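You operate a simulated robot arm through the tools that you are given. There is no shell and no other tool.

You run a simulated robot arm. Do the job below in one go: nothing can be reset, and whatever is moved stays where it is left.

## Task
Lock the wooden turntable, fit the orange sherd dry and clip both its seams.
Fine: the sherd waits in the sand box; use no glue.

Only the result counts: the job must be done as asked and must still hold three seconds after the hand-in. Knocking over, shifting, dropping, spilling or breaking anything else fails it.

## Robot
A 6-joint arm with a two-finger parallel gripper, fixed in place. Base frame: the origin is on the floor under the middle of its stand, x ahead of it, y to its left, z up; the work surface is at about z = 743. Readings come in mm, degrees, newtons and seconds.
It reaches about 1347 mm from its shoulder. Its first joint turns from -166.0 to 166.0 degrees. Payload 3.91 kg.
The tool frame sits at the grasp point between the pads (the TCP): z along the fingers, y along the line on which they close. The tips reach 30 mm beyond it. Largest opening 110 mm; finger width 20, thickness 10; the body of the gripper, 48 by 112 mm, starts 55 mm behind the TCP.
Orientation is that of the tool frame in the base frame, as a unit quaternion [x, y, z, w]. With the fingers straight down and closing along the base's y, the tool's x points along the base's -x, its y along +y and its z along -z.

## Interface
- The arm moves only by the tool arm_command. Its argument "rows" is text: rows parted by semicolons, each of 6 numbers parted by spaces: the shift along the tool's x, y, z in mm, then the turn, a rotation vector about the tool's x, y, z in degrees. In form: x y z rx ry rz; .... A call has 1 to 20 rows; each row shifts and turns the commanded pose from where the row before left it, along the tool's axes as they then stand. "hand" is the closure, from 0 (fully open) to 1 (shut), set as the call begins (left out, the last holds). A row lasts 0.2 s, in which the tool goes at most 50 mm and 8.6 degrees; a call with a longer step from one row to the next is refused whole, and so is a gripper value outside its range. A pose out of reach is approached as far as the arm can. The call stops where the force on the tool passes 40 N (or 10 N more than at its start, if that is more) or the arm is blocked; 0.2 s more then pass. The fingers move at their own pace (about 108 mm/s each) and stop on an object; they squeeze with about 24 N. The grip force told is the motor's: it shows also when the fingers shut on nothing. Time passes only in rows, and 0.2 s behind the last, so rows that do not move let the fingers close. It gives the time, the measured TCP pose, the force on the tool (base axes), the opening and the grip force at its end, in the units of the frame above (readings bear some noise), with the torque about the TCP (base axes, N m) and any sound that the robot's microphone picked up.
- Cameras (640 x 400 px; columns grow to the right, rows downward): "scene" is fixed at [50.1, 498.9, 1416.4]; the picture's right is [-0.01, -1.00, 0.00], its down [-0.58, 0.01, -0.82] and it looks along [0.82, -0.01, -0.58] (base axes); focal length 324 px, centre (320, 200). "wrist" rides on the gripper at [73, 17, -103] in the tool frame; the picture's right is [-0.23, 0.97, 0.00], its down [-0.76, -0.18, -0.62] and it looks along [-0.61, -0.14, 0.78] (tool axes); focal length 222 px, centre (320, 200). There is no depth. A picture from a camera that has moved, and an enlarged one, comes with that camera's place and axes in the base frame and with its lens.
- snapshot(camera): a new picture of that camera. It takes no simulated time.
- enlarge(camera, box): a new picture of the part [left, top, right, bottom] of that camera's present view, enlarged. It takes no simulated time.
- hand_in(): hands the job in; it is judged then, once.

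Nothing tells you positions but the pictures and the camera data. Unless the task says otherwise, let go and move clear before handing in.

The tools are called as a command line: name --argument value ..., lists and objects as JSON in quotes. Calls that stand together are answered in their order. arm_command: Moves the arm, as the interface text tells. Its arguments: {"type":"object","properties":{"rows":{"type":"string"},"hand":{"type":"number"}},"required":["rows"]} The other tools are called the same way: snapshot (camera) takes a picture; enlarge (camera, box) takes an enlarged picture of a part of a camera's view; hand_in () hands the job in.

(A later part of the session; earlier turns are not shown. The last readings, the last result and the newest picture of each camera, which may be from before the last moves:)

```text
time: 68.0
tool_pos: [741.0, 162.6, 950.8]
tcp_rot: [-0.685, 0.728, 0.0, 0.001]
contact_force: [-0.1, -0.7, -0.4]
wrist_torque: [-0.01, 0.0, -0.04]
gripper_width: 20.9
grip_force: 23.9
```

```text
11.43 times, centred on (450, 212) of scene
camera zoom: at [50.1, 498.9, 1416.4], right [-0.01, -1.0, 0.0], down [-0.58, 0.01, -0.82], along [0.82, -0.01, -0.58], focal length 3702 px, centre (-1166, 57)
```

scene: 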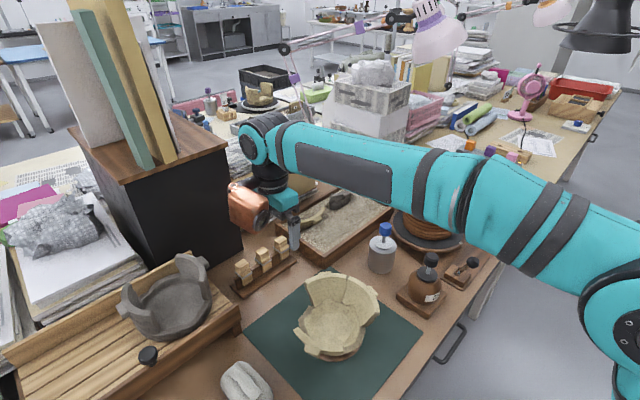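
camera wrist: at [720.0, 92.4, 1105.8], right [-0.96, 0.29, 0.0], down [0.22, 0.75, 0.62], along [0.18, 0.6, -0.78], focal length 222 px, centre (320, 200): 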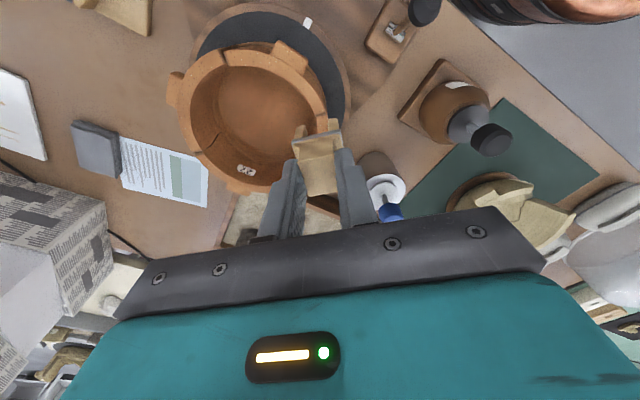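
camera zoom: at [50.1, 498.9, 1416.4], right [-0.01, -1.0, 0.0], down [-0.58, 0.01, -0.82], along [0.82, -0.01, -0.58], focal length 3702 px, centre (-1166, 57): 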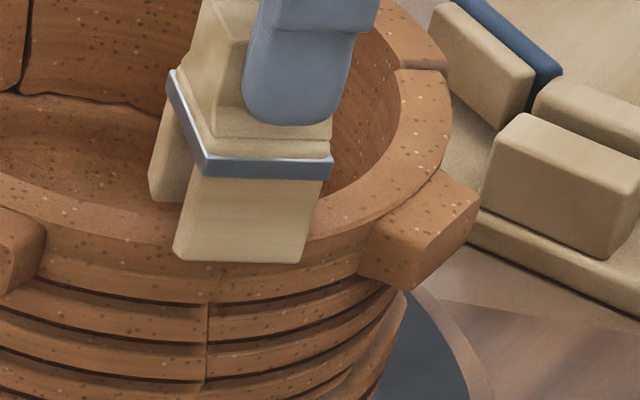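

The clip's outer leg covers the seam to within about 1.5 mm and the rim sits centred between the legs. I'll shift 1 mm toward -y and lower most of the way.

arm_command --rows "1 0 4 0 0 0;0 0 4 0 0 0;0 0 4 0 0 0;0 0 4 0 0 0;0 0 0 0 0 0"

enlarge --camera "wrist" --box '[260, 90, 380, 180]'

enlarge --camera "scene" --box '[430, 195, 470, 230]'

```text
time: 69.2
tool_pos: [741.3, 162.8, 934.1]
tcp_rot: [-0.685, 0.728, 0.0, -0.001]
contact_force: [0.0, 0.3, -1.1]
wrist_torque: [-0.01, 0.0, -0.05]
gripper_width: 20.6
grip_force: 24.0
```

```text
4.44 times, centred on (320, 135) of wrist
camera zoom: at [719.5, 91.5, 1037.9], right [-0.96, 0.29, 0.0], down [0.22, 0.75, 0.62], along [0.18, 0.6, -0.78], focal length 987 px, centre (320, 489)
```

zoom: 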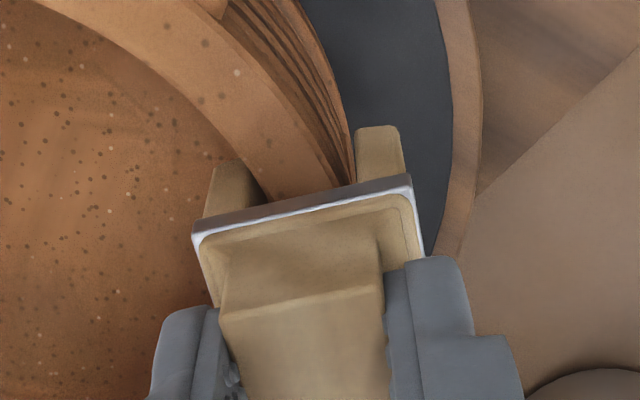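

```text
11.43 times, centred on (450, 212) of scene
camera zoom: at [50.1, 498.9, 1416.4], right [-0.01, -1.0, 0.0], down [-0.58, 0.01, -0.82], along [0.82, -0.01, -0.58], focal length 3702 px, centre (-1166, 57)
```

zoom: 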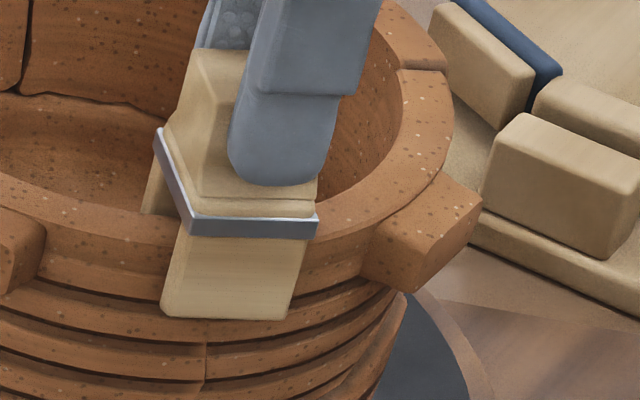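

The clip is sliding down over the rim with no contact, straddling the seam. I'll continue in small steps until the slot bottoms on the rim.

arm_command --rows "0 0 2 0 0 0;0 0 2 0 0 0;0 0 2 0 0 0;0 0 1 0 0 0;0 0 0 0 0 0"

enlarge --camera "scene" --box '[430, 195, 470, 230]'

```text
time: 70.4
tool_pos: [741.7, 163.0, 927.2]
tcp_rot: [-0.685, 0.729, -0.001, 0.0]
contact_force: [-0.4, 0.7, 0.2]
wrist_torque: [0.01, 0.0, 0.01]
gripper_width: 20.9
grip_force: 24.2
```

```text
11.43 times, centred on (450, 212) of scene
camera zoom: at [50.1, 498.9, 1416.4], right [-0.01, -1.0, 0.0], down [-0.58, 0.01, -0.82], along [0.82, -0.01, -0.58], focal length 3702 px, centre (-1166, 57)
```

zoom: 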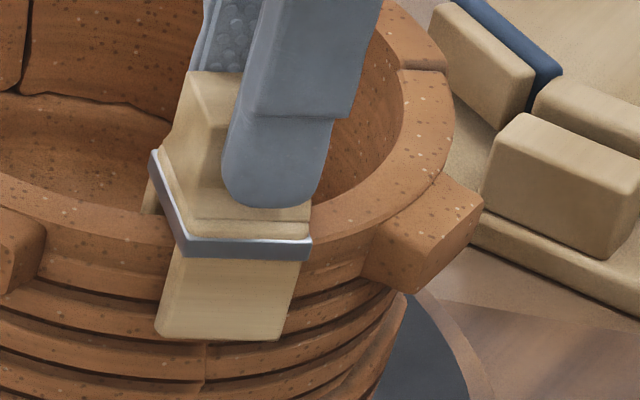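

arm_command --rows "0 0 1 0 0 0;0 0 1 0 0 0;0 0 1 0 0 0;0 0 0 0 0 0"

enlarge --camera "scene" --box '[430, 195, 470, 230]'

```text
time: 71.4
tool_pos: [741.4, 162.1, 924.7]
tcp_rot: [-0.685, 0.728, -0.001, 0.001]
contact_force: [-0.2, 0.5, 3.0]
wrist_torque: [0.04, 0.0, -0.01]
gripper_width: 20.6
grip_force: 23.7
```

```text
11.43 times, centred on (450, 212) of scene
camera zoom: at [50.1, 498.9, 1416.4], right [-0.01, -1.0, 0.0], down [-0.58, 0.01, -0.82], along [0.82, -0.01, -0.58], focal length 3702 px, centre (-1166, 57)
```

zoom: 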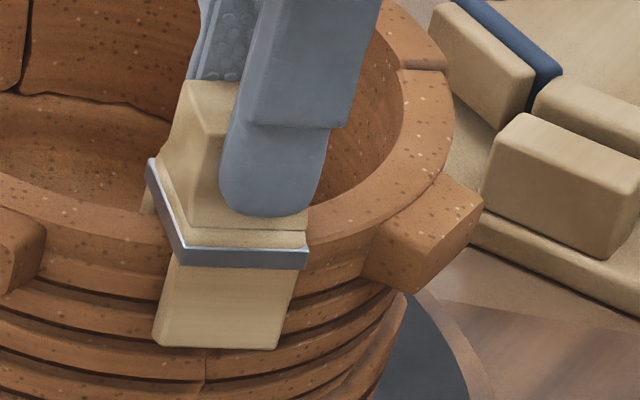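

Contact has begun at z 924.7 as predicted. I'll press another 1.5 mm to seat it.

arm_command --rows "0 0 0.8 0 0 0;0 0 0.8 0 0 0;0 0 0 0 0 0"

enlarge --camera "wrist" --box '[260, 90, 380, 180]'

```text
time: 72.2
tool_pos: [741.5, 161.9, 923.8]
tcp_rot: [-0.685, 0.729, -0.001, 0.001]
contact_force: [3.3, -1.0, 13.9]
wrist_torque: [0.1, -0.09, 0.0]
gripper_width: 20.8
grip_force: 23.9
```

```text
4.44 times, centred on (320, 135) of wrist
camera zoom: at [719.7, 91.3, 1028.3], right [-0.96, 0.29, 0.0], down [0.22, 0.75, 0.62], along [0.18, 0.6, -0.78], focal length 987 px, centre (320, 489)
```

zoom: 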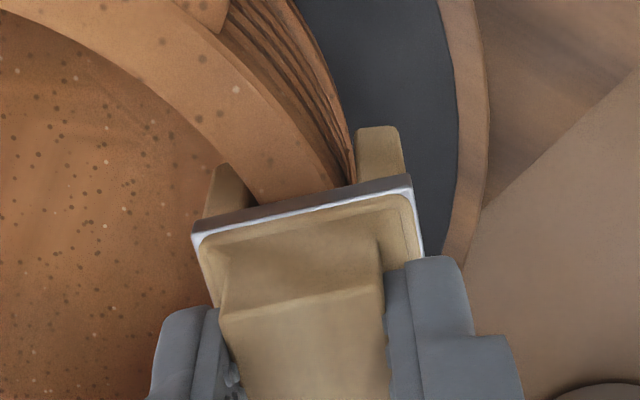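

The clip is seated with 14 N of firm contact. I'll release it and check it stays put.

arm_command --rows "0 0 -0.8 0 0 0;0 0 0 0 0 0"

arm_command --rows "0 0 0 0 0 0;0 0 0 0 0 0;0 0 0 0 0 0" --hand 0.5

enlarge --camera "scene" --box '[430, 195, 470, 230]'

enlarge --camera "wrist" --box '[250, 90, 390, 200]'

```text
time: 72.8
tool_pos: [741.2, 162.8, 923.6]
tcp_rot: [-0.685, 0.728, -0.001, 0.001]
contact_force: [3.7, -2.0, 9.1]
wrist_torque: [0.01, -0.11, -0.04]
gripper_width: 20.7
grip_force: 23.8
```

```text
time: 73.6
tool_pos: [740.5, 164.3, 924.1]
tcp_rot: [-0.685, 0.729, -0.001, 0.0]
contact_force: [0.2, -0.4, 0.0]
wrist_torque: [0.01, -0.02, 0.0]
gripper_width: 55.2
grip_force: 0.1
```

```text
11.43 times, centred on (450, 212) of scene
camera zoom: at [50.1, 498.9, 1416.4], right [-0.01, -1.0, 0.0], down [-0.58, 0.01, -0.82], along [0.82, -0.01, -0.58], focal length 3702 px, centre (-1166, 57)
```

zoom: 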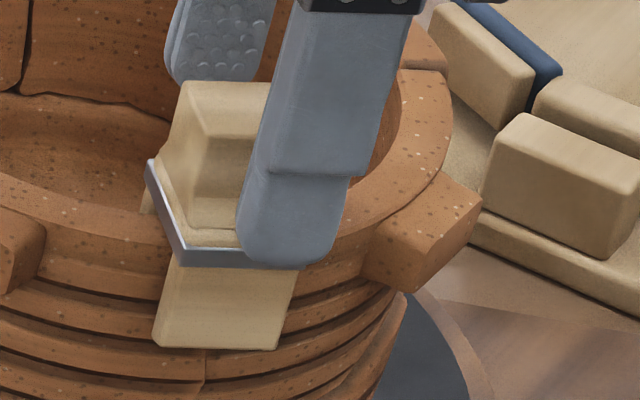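

```text
3.64 times, centred on (320, 145) of wrist
camera zoom: at [719.6, 91.8, 1028.1], right [-0.96, 0.29, 0.0], down [0.22, 0.75, 0.62], along [0.18, 0.6, -0.78], focal length 808 px, centre (320, 400)
```

zoom: 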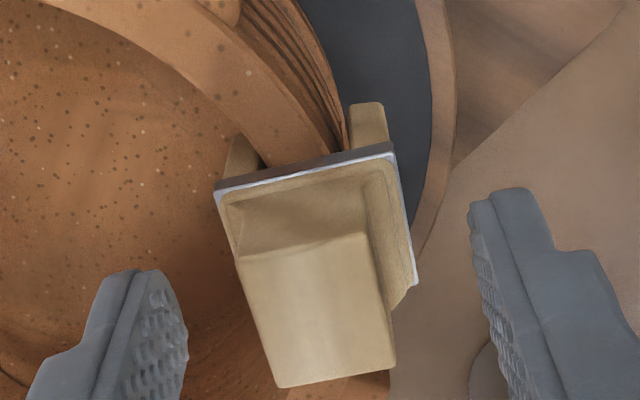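

The clip holds its place across the front seam. I'll rise clear and look at the whole pot.

arm_command --rows "0 0 -10 0 0 0;0 0 -20 0 0 0;0 0 -30 0 0 0;0 0 -40 0 0 0;0 0 0 0 0 0"

snapshot --camera "wrist"

enlarge --camera "scene" --box '[390, 160, 490, 240]'

```text
time: 74.8
tool_pos: [739.6, 161.5, 1023.4]
tcp_rot: [-0.685, 0.728, -0.001, 0.001]
contact_force: [0.1, 0.1, 0.6]
wrist_torque: [-0.04, 0.02, 0.03]
gripper_width: 54.8
grip_force: 0.1
```

```text
taken
camera wrist: at [719.2, 90.4, 1127.7], right [-0.96, 0.29, 0.0], down [0.22, 0.75, 0.62], along [0.18, 0.6, -0.78], focal length 222 px, centre (320, 200)
```

wrist: 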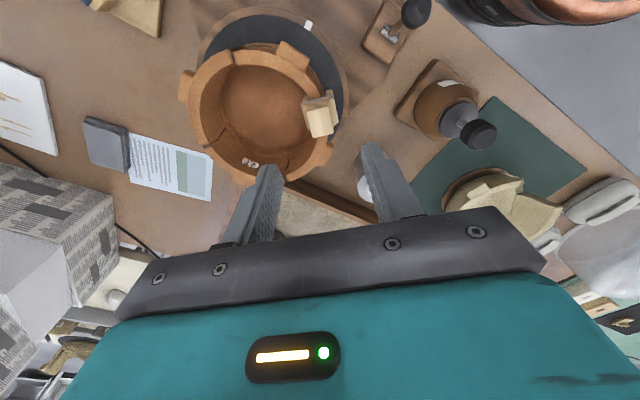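

```text
5.00 times, centred on (440, 200) of scene
camera zoom: at [50.1, 498.9, 1416.4], right [-0.01, -1.0, 0.0], down [-0.58, 0.01, -0.82], along [0.82, -0.01, -0.58], focal length 1620 px, centre (-280, 200)
```

zoom: 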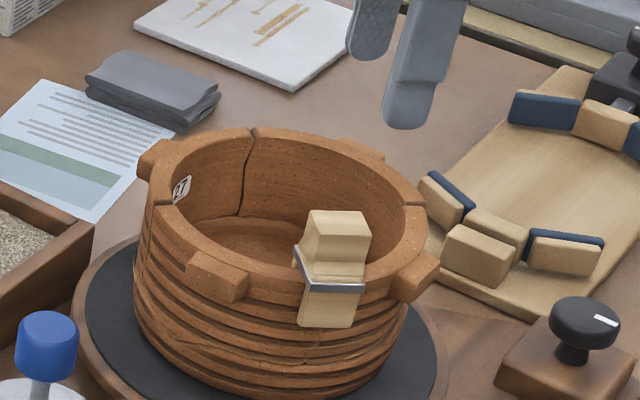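

The first clip sits across the front seam. I'll zoom in on the pot from here to fix the position of the second seam.

enlarge --camera "wrist" --box '[170, 20, 360, 180]'

enlarge --camera "wrist" --box '[190, 30, 270, 100]'

enlarge --camera "scene" --box '[445, 185, 480, 220]'

```text
2.50 times, centred on (265, 100) of wrist
camera zoom: at [719.2, 90.4, 1127.7], right [-0.96, 0.29, 0.0], down [0.22, 0.75, 0.62], along [0.18, 0.6, -0.78], focal length 555 px, centre (458, 450)
```

zoom: 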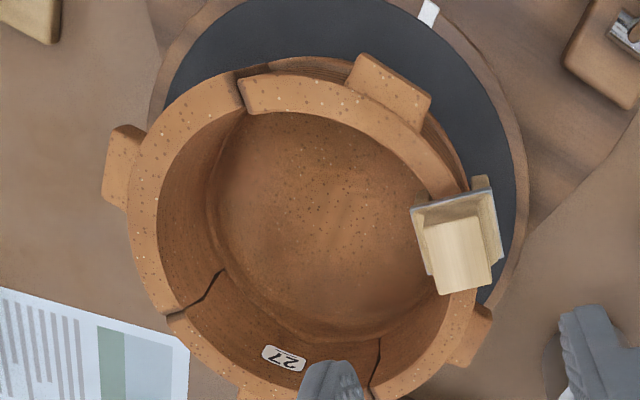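

```text
5.71 times, centred on (230, 65) of wrist
camera zoom: at [719.2, 90.4, 1127.7], right [-0.96, 0.29, 0.0], down [0.22, 0.75, 0.62], along [0.18, 0.6, -0.78], focal length 1269 px, centre (834, 971)
```

zoom: 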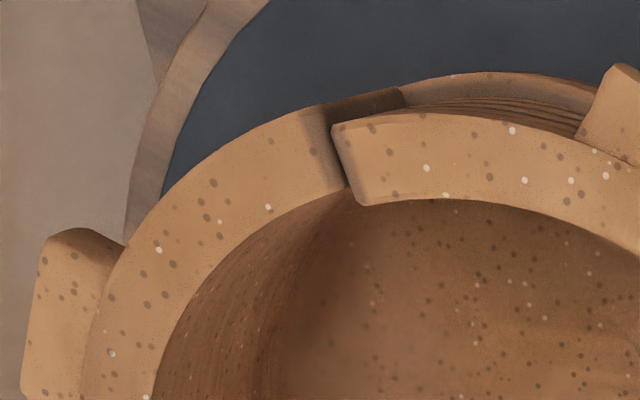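

```text
11.43 times, centred on (462, 202) of scene
camera zoom: at [50.1, 498.9, 1416.4], right [-0.01, -1.0, 0.0], down [-0.58, 0.01, -0.82], along [0.82, -0.01, -0.58], focal length 3702 px, centre (-1309, 171)
```

zoom: 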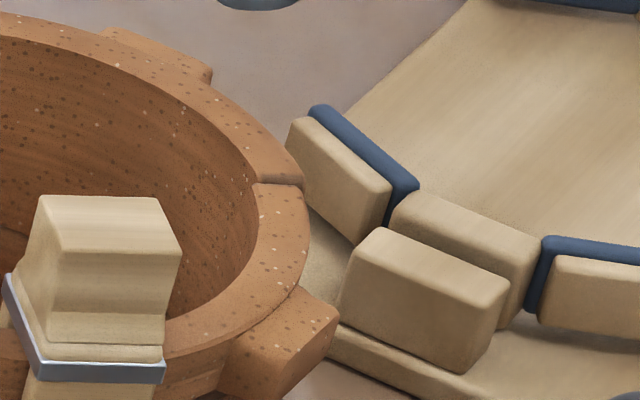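

In this view the sherd's far end looks slightly inward of the wall. I'll take the same scene crop as before the clip went on, to compare directly.

enlarge --camera "scene" --box '[435, 190, 475, 225]'

enlarge --camera "scene" --box '[455, 190, 475, 210]'

enlarge --camera "wrist" --box '[215, 35, 255, 70]'

```text
11.43 times, centred on (455, 208) of scene
camera zoom: at [50.1, 498.9, 1416.4], right [-0.01, -1.0, 0.0], down [-0.58, 0.01, -0.82], along [0.82, -0.01, -0.58], focal length 3702 px, centre (-1223, 114)
```

zoom: 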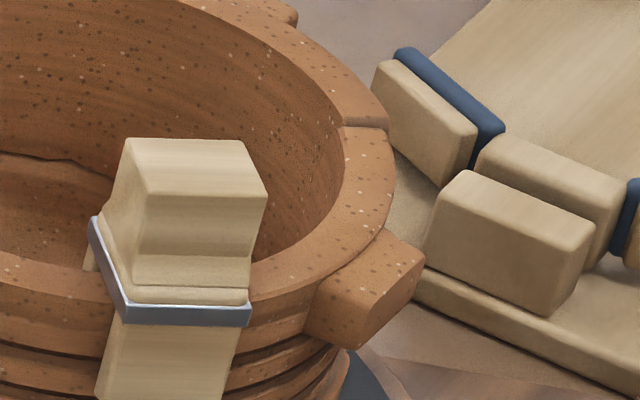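

```text
16.00 times, centred on (465, 200) of scene
camera zoom: at [50.1, 498.9, 1416.4], right [-0.01, -1.0, 0.0], down [-0.58, 0.01, -0.82], along [0.82, -0.01, -0.58], focal length 5183 px, centre (-2000, 200)
```

zoom: 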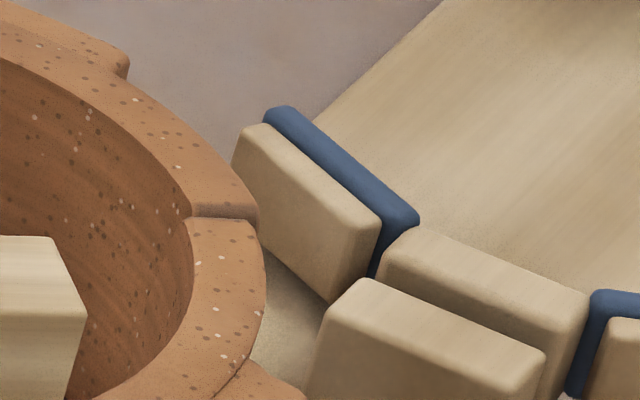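

```text
11.43 times, centred on (235, 52) of wrist
camera zoom: at [719.2, 90.4, 1127.7], right [-0.96, 0.29, 0.0], down [0.22, 0.75, 0.62], along [0.18, 0.6, -0.78], focal length 2538 px, centre (1291, 1886)
```

zoom: 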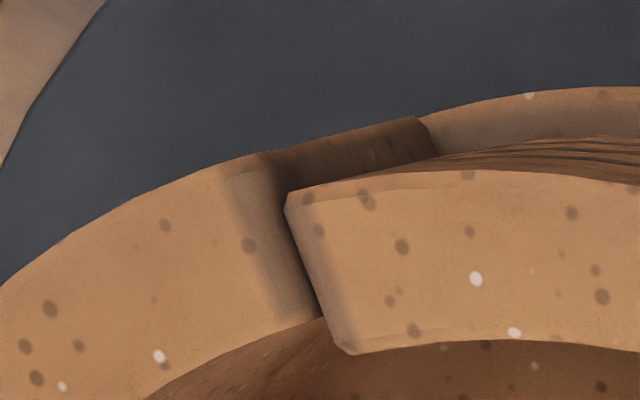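

At the far seam the sherd's end seems to sit a couple of millimetres inward of the wall. I'll move the wrist camera to look straight at that seam from outside.

arm_command --rows "26.5 -23 5 0 0 0;26.5 -23 5 0 0 0;26.5 -23 5 0 0 0;26.5 -23 5 0 0 0;0 0 0 0 0 0" --hand 0

snapshot --camera "wrist"

enlarge --camera "wrist" --box '[250, 80, 420, 210]'

enlarge --camera "wrist" --box '[290, 110, 350, 160]'

```text
time: 76.0
tool_pos: [827.5, 52.0, 1002.2]
tcp_rot: [-0.685, 0.729, 0.0, 0.001]
contact_force: [-0.9, 0.3, -0.5]
wrist_torque: [0.01, -0.03, 0.01]
gripper_width: 110.0
grip_force: 0.1
```

```text
taken
camera wrist: at [804.9, -19.5, 1107.1], right [-0.96, 0.29, 0.0], down [0.22, 0.75, 0.62], along [0.18, 0.6, -0.78], focal length 222 px, centre (320, 200)
```

wrist: 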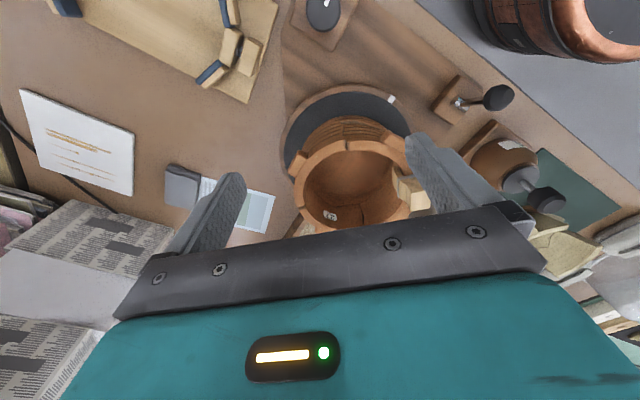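

```text
3.08 times, centred on (335, 145) of wrist
camera zoom: at [804.9, -19.5, 1107.1], right [-0.96, 0.29, 0.0], down [0.22, 0.75, 0.62], along [0.18, 0.6, -0.78], focal length 684 px, centre (274, 369)
```

zoom: 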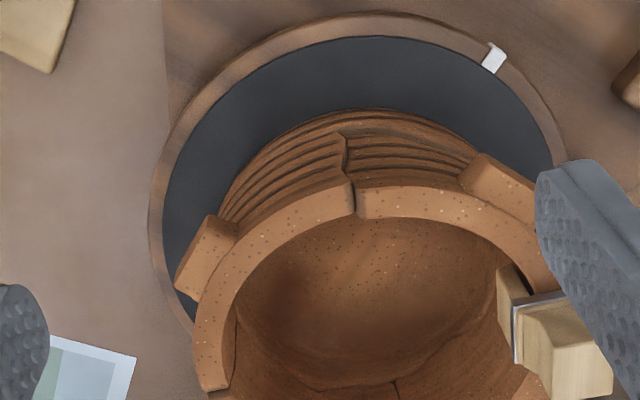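

```text
8.00 times, centred on (320, 135) of wrist
camera zoom: at [804.9, -19.5, 1107.1], right [-0.96, 0.29, 0.0], down [0.22, 0.75, 0.62], along [0.18, 0.6, -0.78], focal length 1777 px, centre (320, 720)
```

zoom: 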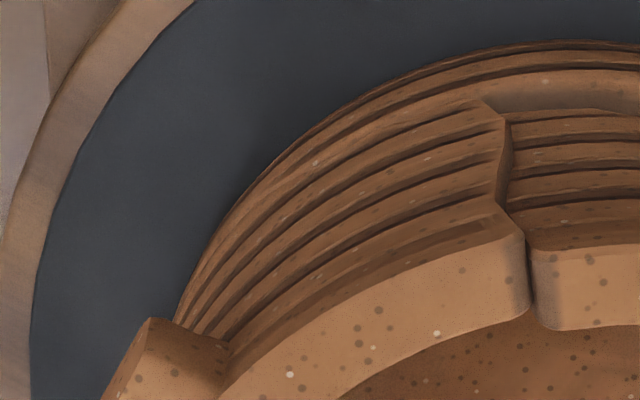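

From outside, the far seam is narrow, but the sherd's rim there is roughly 2.5 mm inward of the wall. I'll zoom in to see whether that is a shift or a lean.

enlarge --camera "wrist" --box '[328, 118, 358, 142]'

enlarge --camera "wrist" --box '[325, 100, 385, 150]'

enlarge --camera "scene" --box '[430, 205, 460, 235]'

```text
16.00 times, centred on (343, 130) of wrist
camera zoom: at [804.9, -19.5, 1107.1], right [-0.96, 0.29, 0.0], down [0.22, 0.75, 0.62], along [0.18, 0.6, -0.78], focal length 3554 px, centre (-48, 1320)
```

zoom: 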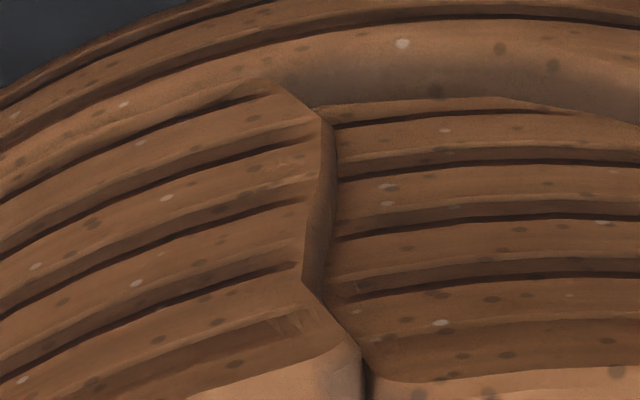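

```text
8.00 times, centred on (355, 125) of wrist
camera zoom: at [804.9, -19.5, 1107.1], right [-0.96, 0.29, 0.0], down [0.22, 0.75, 0.62], along [0.18, 0.6, -0.78], focal length 1777 px, centre (40, 800)
```

zoom: 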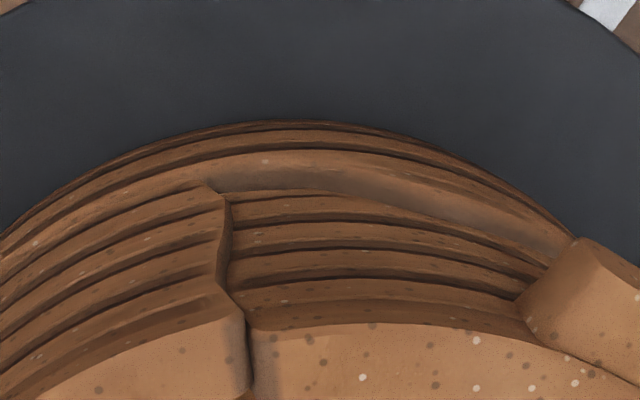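

```text
13.33 times, centred on (445, 220) of scene
camera zoom: at [50.1, 498.9, 1416.4], right [-0.01, -1.0, 0.0], down [-0.58, 0.01, -0.82], along [0.82, -0.01, -0.58], focal length 4319 px, centre (-1347, -67)
```

zoom: 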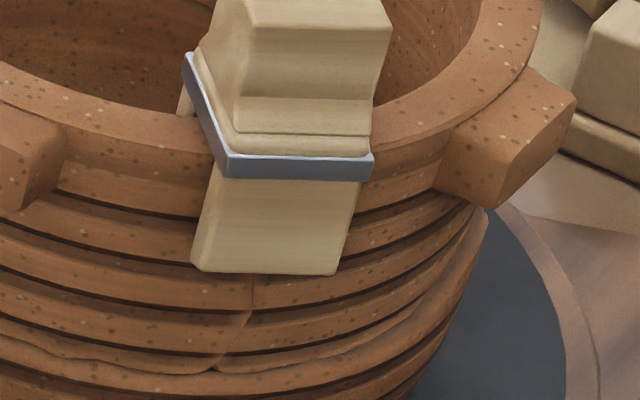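

The sherd is upright but sits about 3 mm inward of flush: it had leaned outward in the grip and then stood up straight on release. I'll turn the hand back to the lug orientation and re-grip it in its upright state, so I can slide it out by about 3 mm.

arm_command --rows "0 0 0 0 0 7.27;0 0 0 0 0 7.27;0 0 0 0 0 7.27;0 0 0 0 0 7.27;0 0 0 0 0 7.27;0 0 0 0 0 7.27;6.9 31.2 14 0 0 0;6.9 31.2 14 0 0 0;6.9 31.2 14 0 0 0;0 0 0 0 0 0" --hand 0.5

snapshot --camera "wrist"

enlarge --camera "wrist" --box '[260, 90, 390, 190]'

enlarge --camera "scene" --box '[400, 140, 500, 240]'

```text
time: 78.2
tool_pos: [747.2, 106.9, 961.5]
tcp_rot: [-0.365, 0.931, 0.0, 0.002]
contact_force: [0.6, 0.1, -0.2]
wrist_torque: [-0.01, 0.01, 0.0]
gripper_width: 55.1
grip_force: 0.0
```

```text
taken
camera wrist: at [682.9, 68.5, 1065.9], right [-0.5, 0.87, 0.0], down [0.68, 0.39, 0.62], along [0.54, 0.31, -0.78], focal length 222 px, centre (320, 200)
```

wrist: 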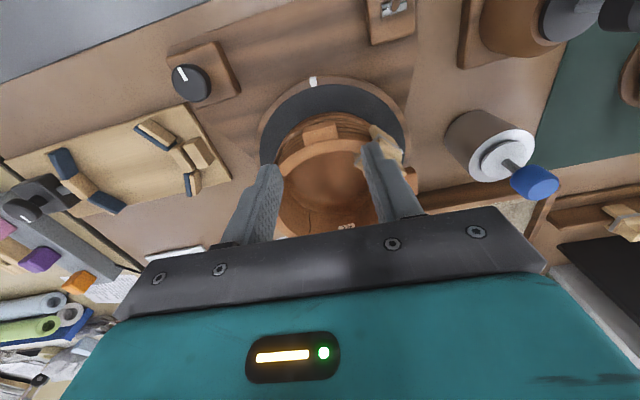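

```text
4.00 times, centred on (325, 140) of wrist
camera zoom: at [682.9, 68.5, 1065.9], right [-0.5, 0.87, 0.0], down [0.68, 0.39, 0.62], along [0.54, 0.31, -0.78], focal length 888 px, centre (300, 440)
```

zoom: 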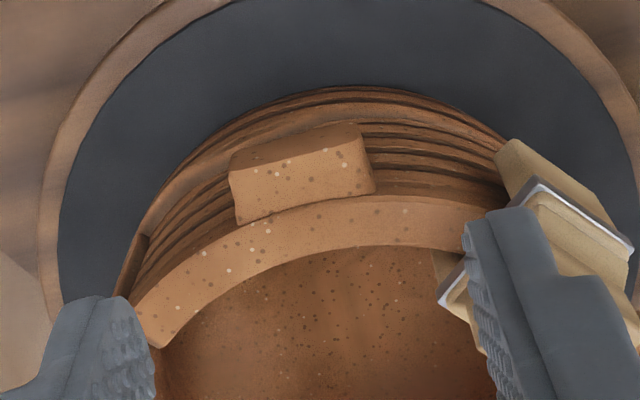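

```text
4.00 times, centred on (450, 190) of scene
camera zoom: at [50.1, 498.9, 1416.4], right [-0.01, -1.0, 0.0], down [-0.58, 0.01, -0.82], along [0.82, -0.01, -0.58], focal length 1296 px, centre (-200, 240)
```

zoom: 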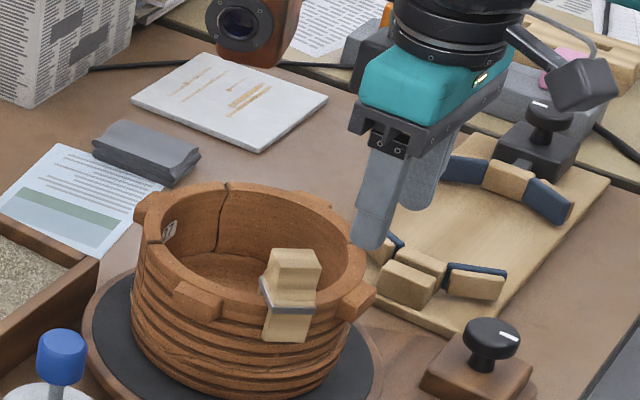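

I measure the lug as centred about 2 mm toward -tool-y from the TCP. I'll shift, lower, and check before closing.

arm_command --rows "0 -2 20 0 0 0;0 0 30 0 0 0;0 0 30 0 0 0;0 0 5 0 0 0;0 0 0 0 0 0"

enlarge --camera "wrist" --box '[240, 110, 420, 240]'

enlarge --camera "scene" --box '[420, 180, 490, 240]'

```text
time: 79.4
tool_pos: [749.2, 104.7, 875.6]
tcp_rot: [-0.365, 0.931, -0.001, 0.001]
contact_force: [-0.5, 0.2, -0.2]
wrist_torque: [-0.01, 0.01, -0.01]
gripper_width: 54.8
grip_force: 0.1
```

```text
3.08 times, centred on (330, 175) of wrist
camera zoom: at [685.6, 67.3, 979.5], right [-0.5, 0.87, 0.0], down [0.68, 0.39, 0.62], along [0.54, 0.31, -0.78], focal length 684 px, centre (289, 277)
```

zoom: 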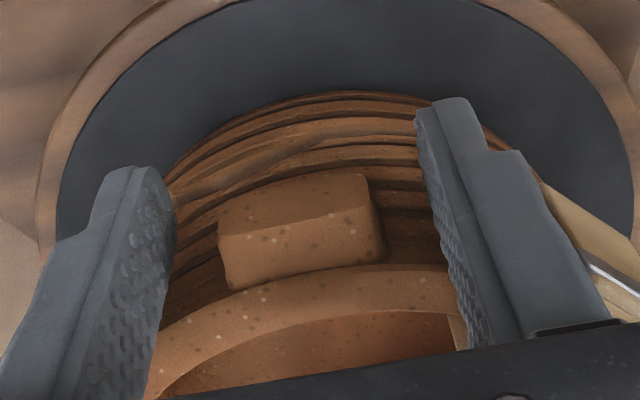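

```text
6.67 times, centred on (455, 210) of scene
camera zoom: at [50.1, 498.9, 1416.4], right [-0.01, -1.0, 0.0], down [-0.58, 0.01, -0.82], along [0.82, -0.01, -0.58], focal length 2159 px, centre (-580, 133)
```

zoom: 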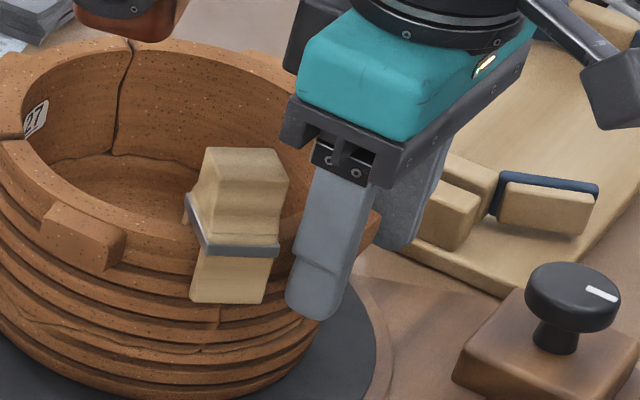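

The lug is well centred between the pads. I'll lower 5 mm and close on it.

arm_command --rows "0 0 2.5 0 0 0;0 0 2.5 0 0 0;0 0 0 0 0 0"

arm_command --rows "0 0 0 0 0 0;0 0 0 0 0 0;0 0 0 0 0 0;0 0 0 0 0 0" --hand 1

enlarge --camera "wrist" --box '[240, 110, 420, 240]'

enlarge --camera "scene" --box '[420, 180, 490, 240]'

```text
time: 80.2
tool_pos: [749.3, 104.9, 869.5]
tcp_rot: [-0.366, 0.931, -0.001, 0.001]
contact_force: [-0.1, -0.1, 0.7]
wrist_torque: [0.05, 0.0, 0.01]
gripper_width: 54.8
grip_force: 0.1
```

```text
time: 81.2
tool_pos: [749.6, 105.0, 871.8]
tcp_rot: [-0.366, 0.931, 0.0, 0.001]
contact_force: [-0.6, 0.4, 1.2]
wrist_torque: [0.03, -0.03, 0.02]
gripper_width: 31.8
grip_force: 23.7
```

```text
3.08 times, centred on (330, 175) of wrist
camera zoom: at [685.0, 67.6, 974.9], right [-0.5, 0.87, 0.0], down [0.68, 0.39, 0.62], along [0.54, 0.31, -0.78], focal length 684 px, centre (289, 277)
```

zoom: 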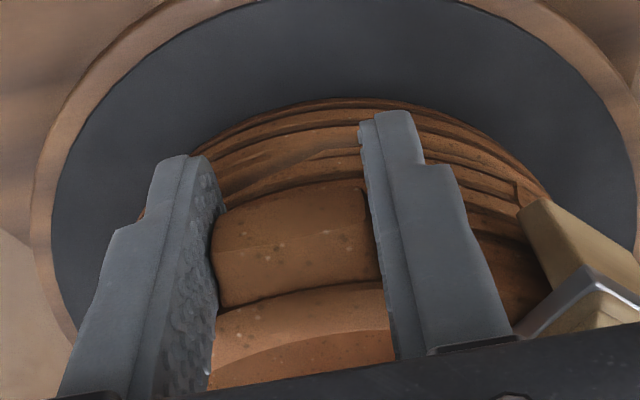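

```text
6.67 times, centred on (455, 210) of scene
camera zoom: at [50.1, 498.9, 1416.4], right [-0.01, -1.0, 0.0], down [-0.58, 0.01, -0.82], along [0.82, -0.01, -0.58], focal length 2159 px, centre (-580, 133)
```

zoom: 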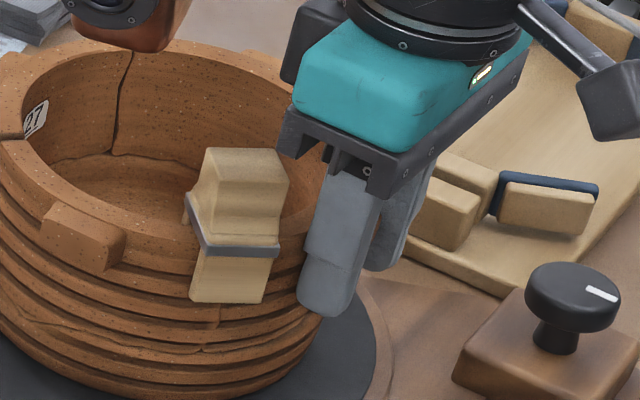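

The sherd is now held upright. I'll lift 0.4 mm, slide it 3.2 mm outward and 0.4 mm toward the far seam, and set it back.

arm_command --rows "0 0 -0.5 0 0 0;1.1 -0.1 0 0 0 0;1.1 -0.1 0 0 0 0;1.0 -0.2 0 0 0 0;0 0 0 0 0 0"

enlarge --camera "wrist" --box '[240, 110, 420, 240]'

enlarge --camera "scene" --box '[420, 180, 490, 240]'

enlarge --camera "scene" --box '[435, 205, 475, 240]'

```text
time: 82.4
tool_pos: [748.0, 102.8, 871.4]
tcp_rot: [-0.365, 0.931, 0.0, 0.001]
contact_force: [1.6, 0.4, 2.5]
wrist_torque: [-0.04, -0.25, -0.02]
gripper_width: 32.0
grip_force: 24.6
```

```text
3.08 times, centred on (330, 175) of wrist
camera zoom: at [682.7, 65.4, 975.2], right [-0.5, 0.87, 0.0], down [0.68, 0.39, 0.62], along [0.54, 0.31, -0.78], focal length 684 px, centre (289, 277)
```

zoom: 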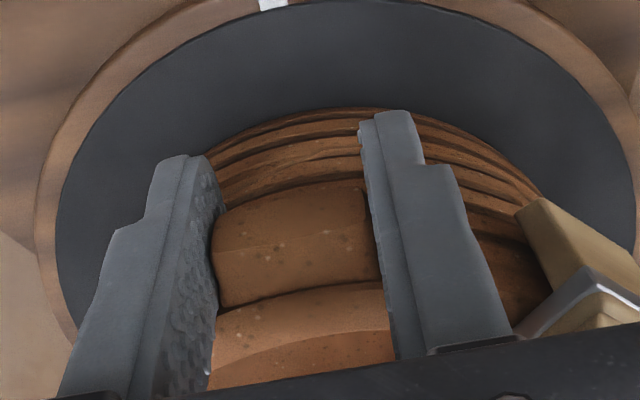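

```text
6.67 times, centred on (455, 210) of scene
camera zoom: at [50.1, 498.9, 1416.4], right [-0.01, -1.0, 0.0], down [-0.58, 0.01, -0.82], along [0.82, -0.01, -0.58], focal length 2159 px, centre (-580, 133)
```

zoom: 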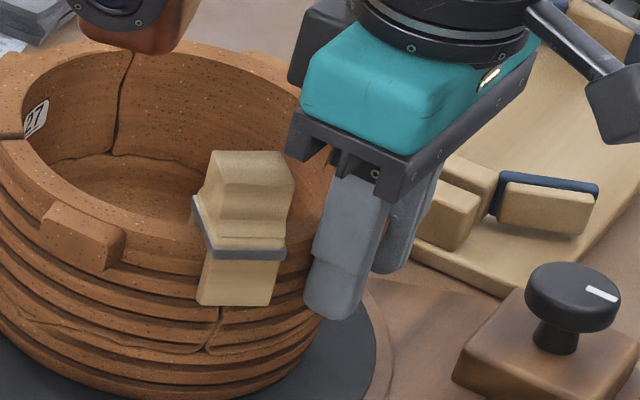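

```text
11.43 times, centred on (455, 222) of scene
camera zoom: at [50.1, 498.9, 1416.4], right [-0.01, -1.0, 0.0], down [-0.58, 0.01, -0.82], along [0.82, -0.01, -0.58], focal length 3702 px, centre (-1223, -57)
```

zoom: 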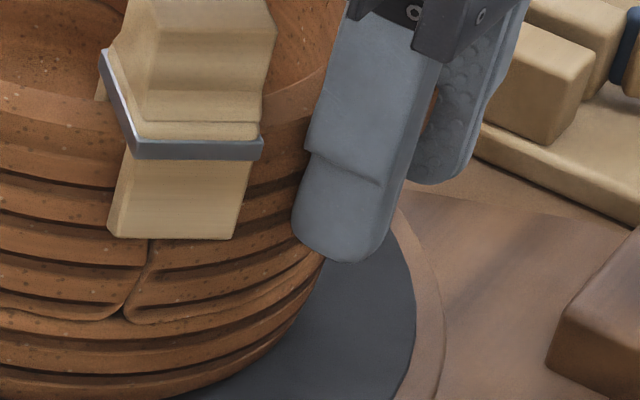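

The sherd moved outward and the ledge below it has closed up; the clip moved slightly with it and still straddles the seam. I'll set the sherd back down 0.5 mm and ease the grip open just a little.

arm_command --rows "0 0 0.5 0 0 0;0 0 0 0 0 0"

arm_command --rows "0 0 0 0 0 0;0 0 0 0 0 0" --hand 0.68

enlarge --camera "wrist" --box '[240, 110, 420, 240]'

enlarge --camera "scene" --box '[435, 205, 475, 240]'

```text
time: 83.0
tool_pos: [746.8, 101.7, 870.7]
tcp_rot: [-0.365, 0.931, 0.0, 0.001]
contact_force: [0.7, 0.5, 5.7]
wrist_torque: [-0.03, -0.21, 0.0]
gripper_width: 31.7
grip_force: 24.2
```

```text
time: 83.6
tool_pos: [746.4, 103.7, 869.9]
tcp_rot: [-0.366, 0.931, 0.0, 0.001]
contact_force: [0.0, 0.0, 0.5]
wrist_torque: [-0.01, -0.01, -0.01]
gripper_width: 35.2
grip_force: 0.0
```

```text
3.08 times, centred on (330, 175) of wrist
camera zoom: at [682.9, 65.3, 974.7], right [-0.5, 0.87, 0.0], down [0.68, 0.39, 0.62], along [0.54, 0.31, -0.78], focal length 684 px, centre (289, 277)
```

zoom: 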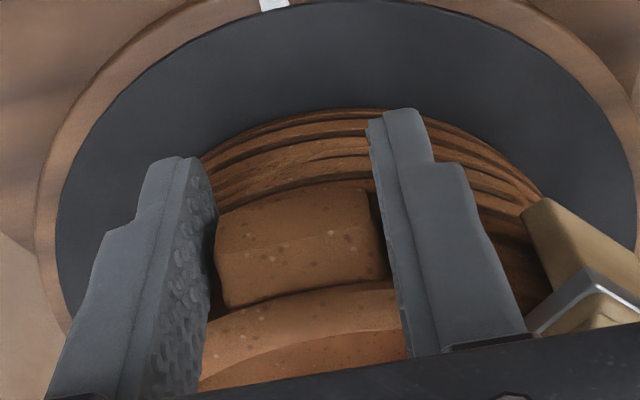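

```text
11.43 times, centred on (455, 222) of scene
camera zoom: at [50.1, 498.9, 1416.4], right [-0.01, -1.0, 0.0], down [-0.58, 0.01, -0.82], along [0.82, -0.01, -0.58], focal length 3702 px, centre (-1223, -57)
```

zoom: 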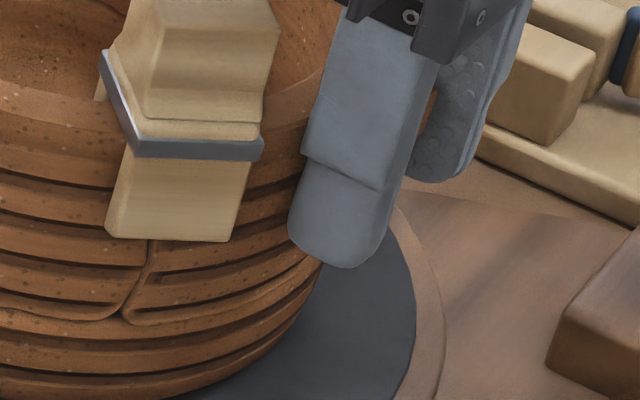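

The sherd stayed put this time. I'll open further, rise clear and inspect both seams.

arm_command --rows "0 0 0 0 0 0;0 0 0 0 0 0" --hand 0.55

arm_command --rows "0 0 -10 0 0 0;0 0 -20 0 0 0;0 0 -30 0 0 0;0 0 -40 0 0 0;25 0 -10 0 0 0;25 0 0 0 0 0;0 0 0 0 0 0"

arm_command --rows "0 0 0 0 0 0;0 0 0 0 0 0" --hand 0

enlarge --camera "wrist" --box '[270, 130, 400, 220]'

enlarge --camera "scene" --box '[390, 170, 490, 240]'

enlarge --camera "scene" --box '[435, 190, 475, 225]'

```text
time: 84.2
tool_pos: [747.8, 103.3, 870.6]
tcp_rot: [-0.366, 0.931, 0.0, 0.001]
contact_force: [-0.8, 0.0, -0.1]
wrist_torque: [-0.01, 0.03, -0.03]
gripper_width: 49.8
grip_force: 0.0
```

```text
time: 85.8
tool_pos: [710.1, 67.8, 981.5]
tcp_rot: [-0.364, 0.931, -0.001, 0.001]
contact_force: [0.0, -0.6, -1.1]
wrist_torque: [-0.01, -0.01, -0.03]
gripper_width: 49.6
grip_force: 0.1
```

```text
time: 86.4
tool_pos: [709.4, 69.3, 981.5]
tcp_rot: [-0.366, 0.931, 0.0, 0.001]
contact_force: [0.2, -0.4, 0.5]
wrist_torque: [0.0, -0.02, -0.01]
gripper_width: 110.0
grip_force: 0.0
```

```text
4.44 times, centred on (335, 175) of wrist
camera zoom: at [645.3, 31.2, 1085.8], right [-0.5, 0.87, 0.0], down [0.68, 0.39, 0.62], along [0.54, 0.31, -0.78], focal length 987 px, centre (253, 311)
```

zoom: 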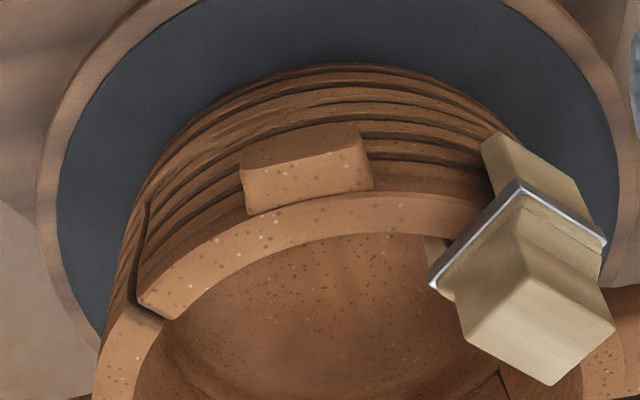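

```text
5.71 times, centred on (440, 205) of scene
camera zoom: at [50.1, 498.9, 1416.4], right [-0.01, -1.0, 0.0], down [-0.58, 0.01, -0.82], along [0.82, -0.01, -0.58], focal length 1851 px, centre (-366, 171)
```

zoom: 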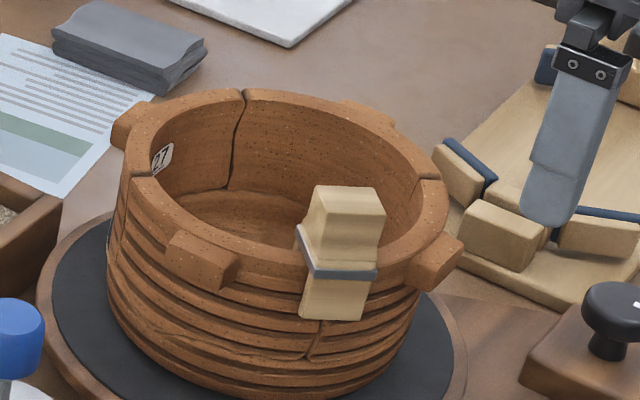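

```text
11.43 times, centred on (455, 208) of scene
camera zoom: at [50.1, 498.9, 1416.4], right [-0.01, -1.0, 0.0], down [-0.58, 0.01, -0.82], along [0.82, -0.01, -0.58], focal length 3702 px, centre (-1223, 114)
```

zoom: 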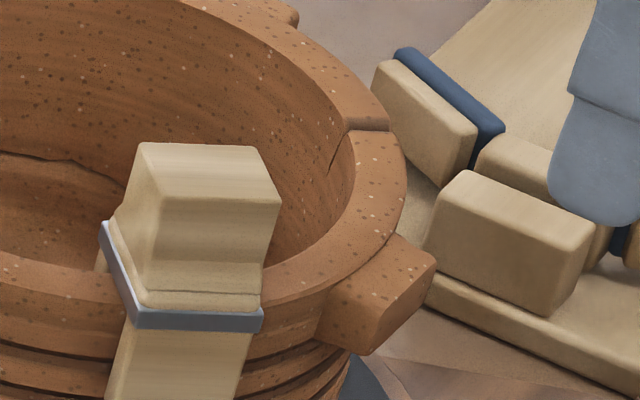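

The sherd now looks flush at the far seam too, with small even seams, and the first clip still straddles the front seam. Next I'll go back for the middle clip along the same safe path.

arm_command --rows "-22.9 38.04 0 0 0 0;-22.9 38.04 0 0 0 0;-22.9 38.04 0 0 0 0;-22.9 38.04 0 0 0 0;-22.9 38.04 0 0 0 0;-22.9 38.04 0 0 0 0;-22.9 38.04 0 0 0 0;-22.9 38.04 0 0 0 0;-22.9 38.04 0 0 0 0;-22.9 38.04 0 0 0 0;-22.9 38.04 0 0 0 0;-22.9 38.04 0 0 0 0"

arm_command --rows "0 0 0 0 0 -8.32;0 0 0 0 0 -8.32;0 0 0 0 0 -8.32;0 0 0 0 0 -8.32;0 0 0 0 0 -8.32;0 0 0 0 0 -8.32;0 0 0 0 0 -8.32;0 0 0 0 0 -8.32;0 0 0 0 0 -8.32;0 0 0 0 0 -8.32;0 0 0 0 0 -8.32;0 0 0 0 0 0" --hand 0.4

snapshot --camera "scene"

```text
time: 89.0
tool_pos: [599.9, 588.0, 981.3]
tcp_rot: [-0.365, 0.931, -0.001, 0.002]
contact_force: [0.5, 0.0, -0.5]
wrist_torque: [0.07, -0.01, 0.0]
gripper_width: 110.0
grip_force: 0.1
```

```text
time: 91.6
tool_pos: [600.5, 589.9, 981.0]
tcp_rot: [0.922, -0.387, 0.001, 0.001]
contact_force: [0.3, -0.5, 0.6]
wrist_torque: [-0.05, -0.01, 0.0]
gripper_width: 66.1
grip_force: 0.0
```

```text
taken
```

scene: 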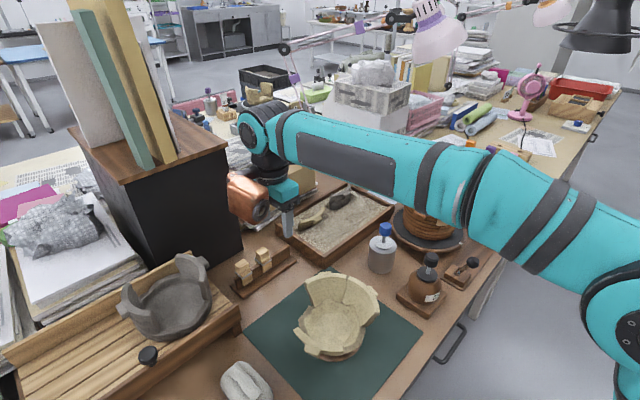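

Two clips remain on the rack. I'll hover over the middle one and measure it.

arm_command --rows "0.4 -26.4 20.3 0 0 0;0.4 -26.4 20.3 0 0 0;0.4 -26.4 20.3 0 0 0;0 0 0 0 0 0"

snapshot --camera "wrist"

enlarge --camera "wrist" --box '[260, 80, 380, 190]'

enlarge --camera "scene" --box '[215, 190, 315, 290]'

```text
time: 92.6
tool_pos: [660.5, 643.6, 919.9]
tcp_rot: [0.922, -0.388, 0.001, 0.0]
contact_force: [0.3, -0.2, 0.5]
wrist_torque: [0.0, 0.0, 0.0]
gripper_width: 66.2
grip_force: 0.0
```

```text
taken
camera wrist: at [698.1, 579.7, 1024.2], right [-0.85, -0.52, 0.0], down [-0.41, 0.67, 0.62], along [-0.32, 0.53, -0.78], focal length 222 px, centre (320, 200)
```

wrist: 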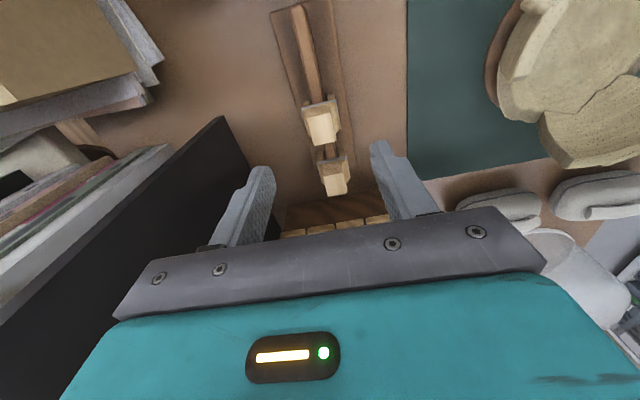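

```text
3.64 times, centred on (320, 135) of wrist
camera zoom: at [698.1, 579.7, 1024.2], right [-0.85, -0.52, 0.0], down [-0.41, 0.67, 0.62], along [-0.32, 0.53, -0.78], focal length 808 px, centre (320, 436)
```

zoom: 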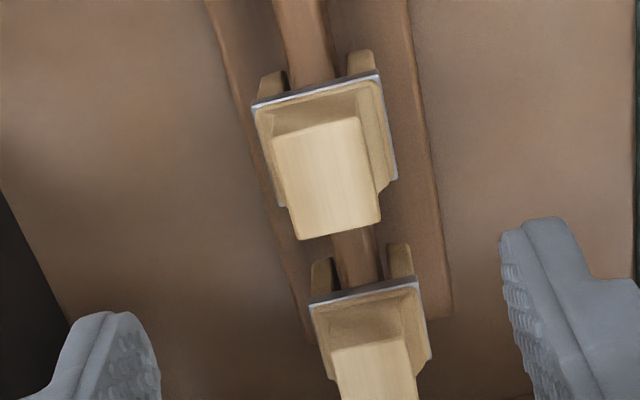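

```text
4.00 times, centred on (265, 240) of scene
camera zoom: at [50.1, 498.9, 1416.4], right [-0.01, -1.0, 0.0], down [-0.58, 0.01, -0.82], along [0.82, -0.01, -0.58], focal length 1296 px, centre (540, 40)
```

zoom: 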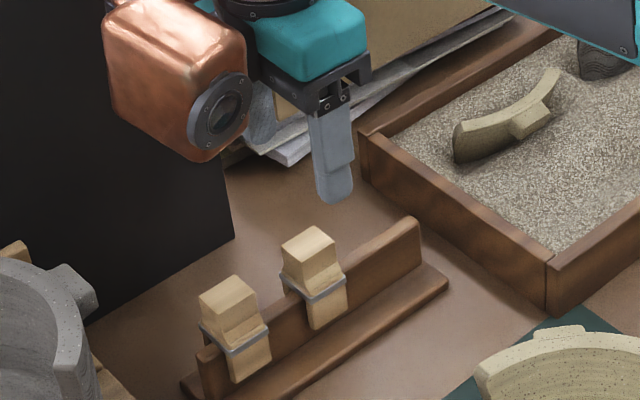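

The middle clip's block is near (657, 643). I'll shift onto it and lower to just above grip height.

arm_command --rows "-1.3 2.7 0 0 0 0;0 0 30 0 0 0;0 0 30 0 0 0;0 0 16 0 0 0;0 0 0 0 0 0"

enlarge --camera "wrist" --box '[230, 100, 410, 230]'

enlarge --camera "scene" --box '[205, 195, 305, 295]'

```text
time: 93.8
tool_pos: [656.0, 643.6, 844.3]
tcp_rot: [0.922, -0.388, 0.001, -0.001]
contact_force: [0.3, -1.1, 0.4]
wrist_torque: [0.02, -0.02, 0.0]
gripper_width: 66.3
grip_force: 0.0
```

```text
3.08 times, centred on (320, 165) of wrist
camera zoom: at [694.4, 579.7, 947.8], right [-0.85, -0.52, 0.0], down [-0.41, 0.67, 0.62], along [-0.32, 0.53, -0.78], focal length 684 px, centre (320, 308)
```

zoom: 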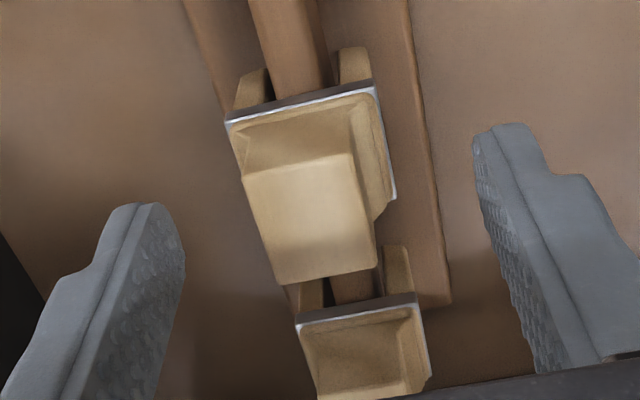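

```text
4.00 times, centred on (255, 245) of scene
camera zoom: at [50.1, 498.9, 1416.4], right [-0.01, -1.0, 0.0], down [-0.58, 0.01, -0.82], along [0.82, -0.01, -0.58], focal length 1296 px, centre (580, 20)
```

zoom: 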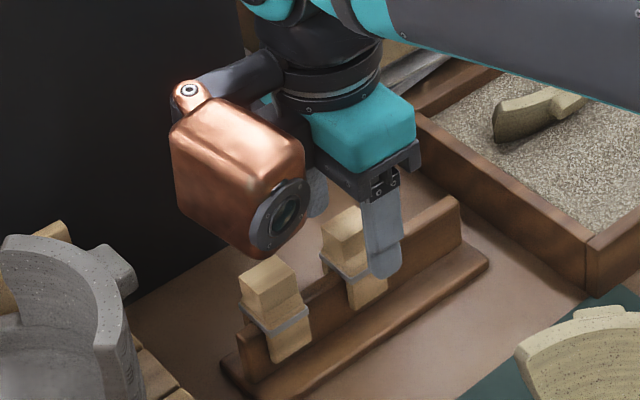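

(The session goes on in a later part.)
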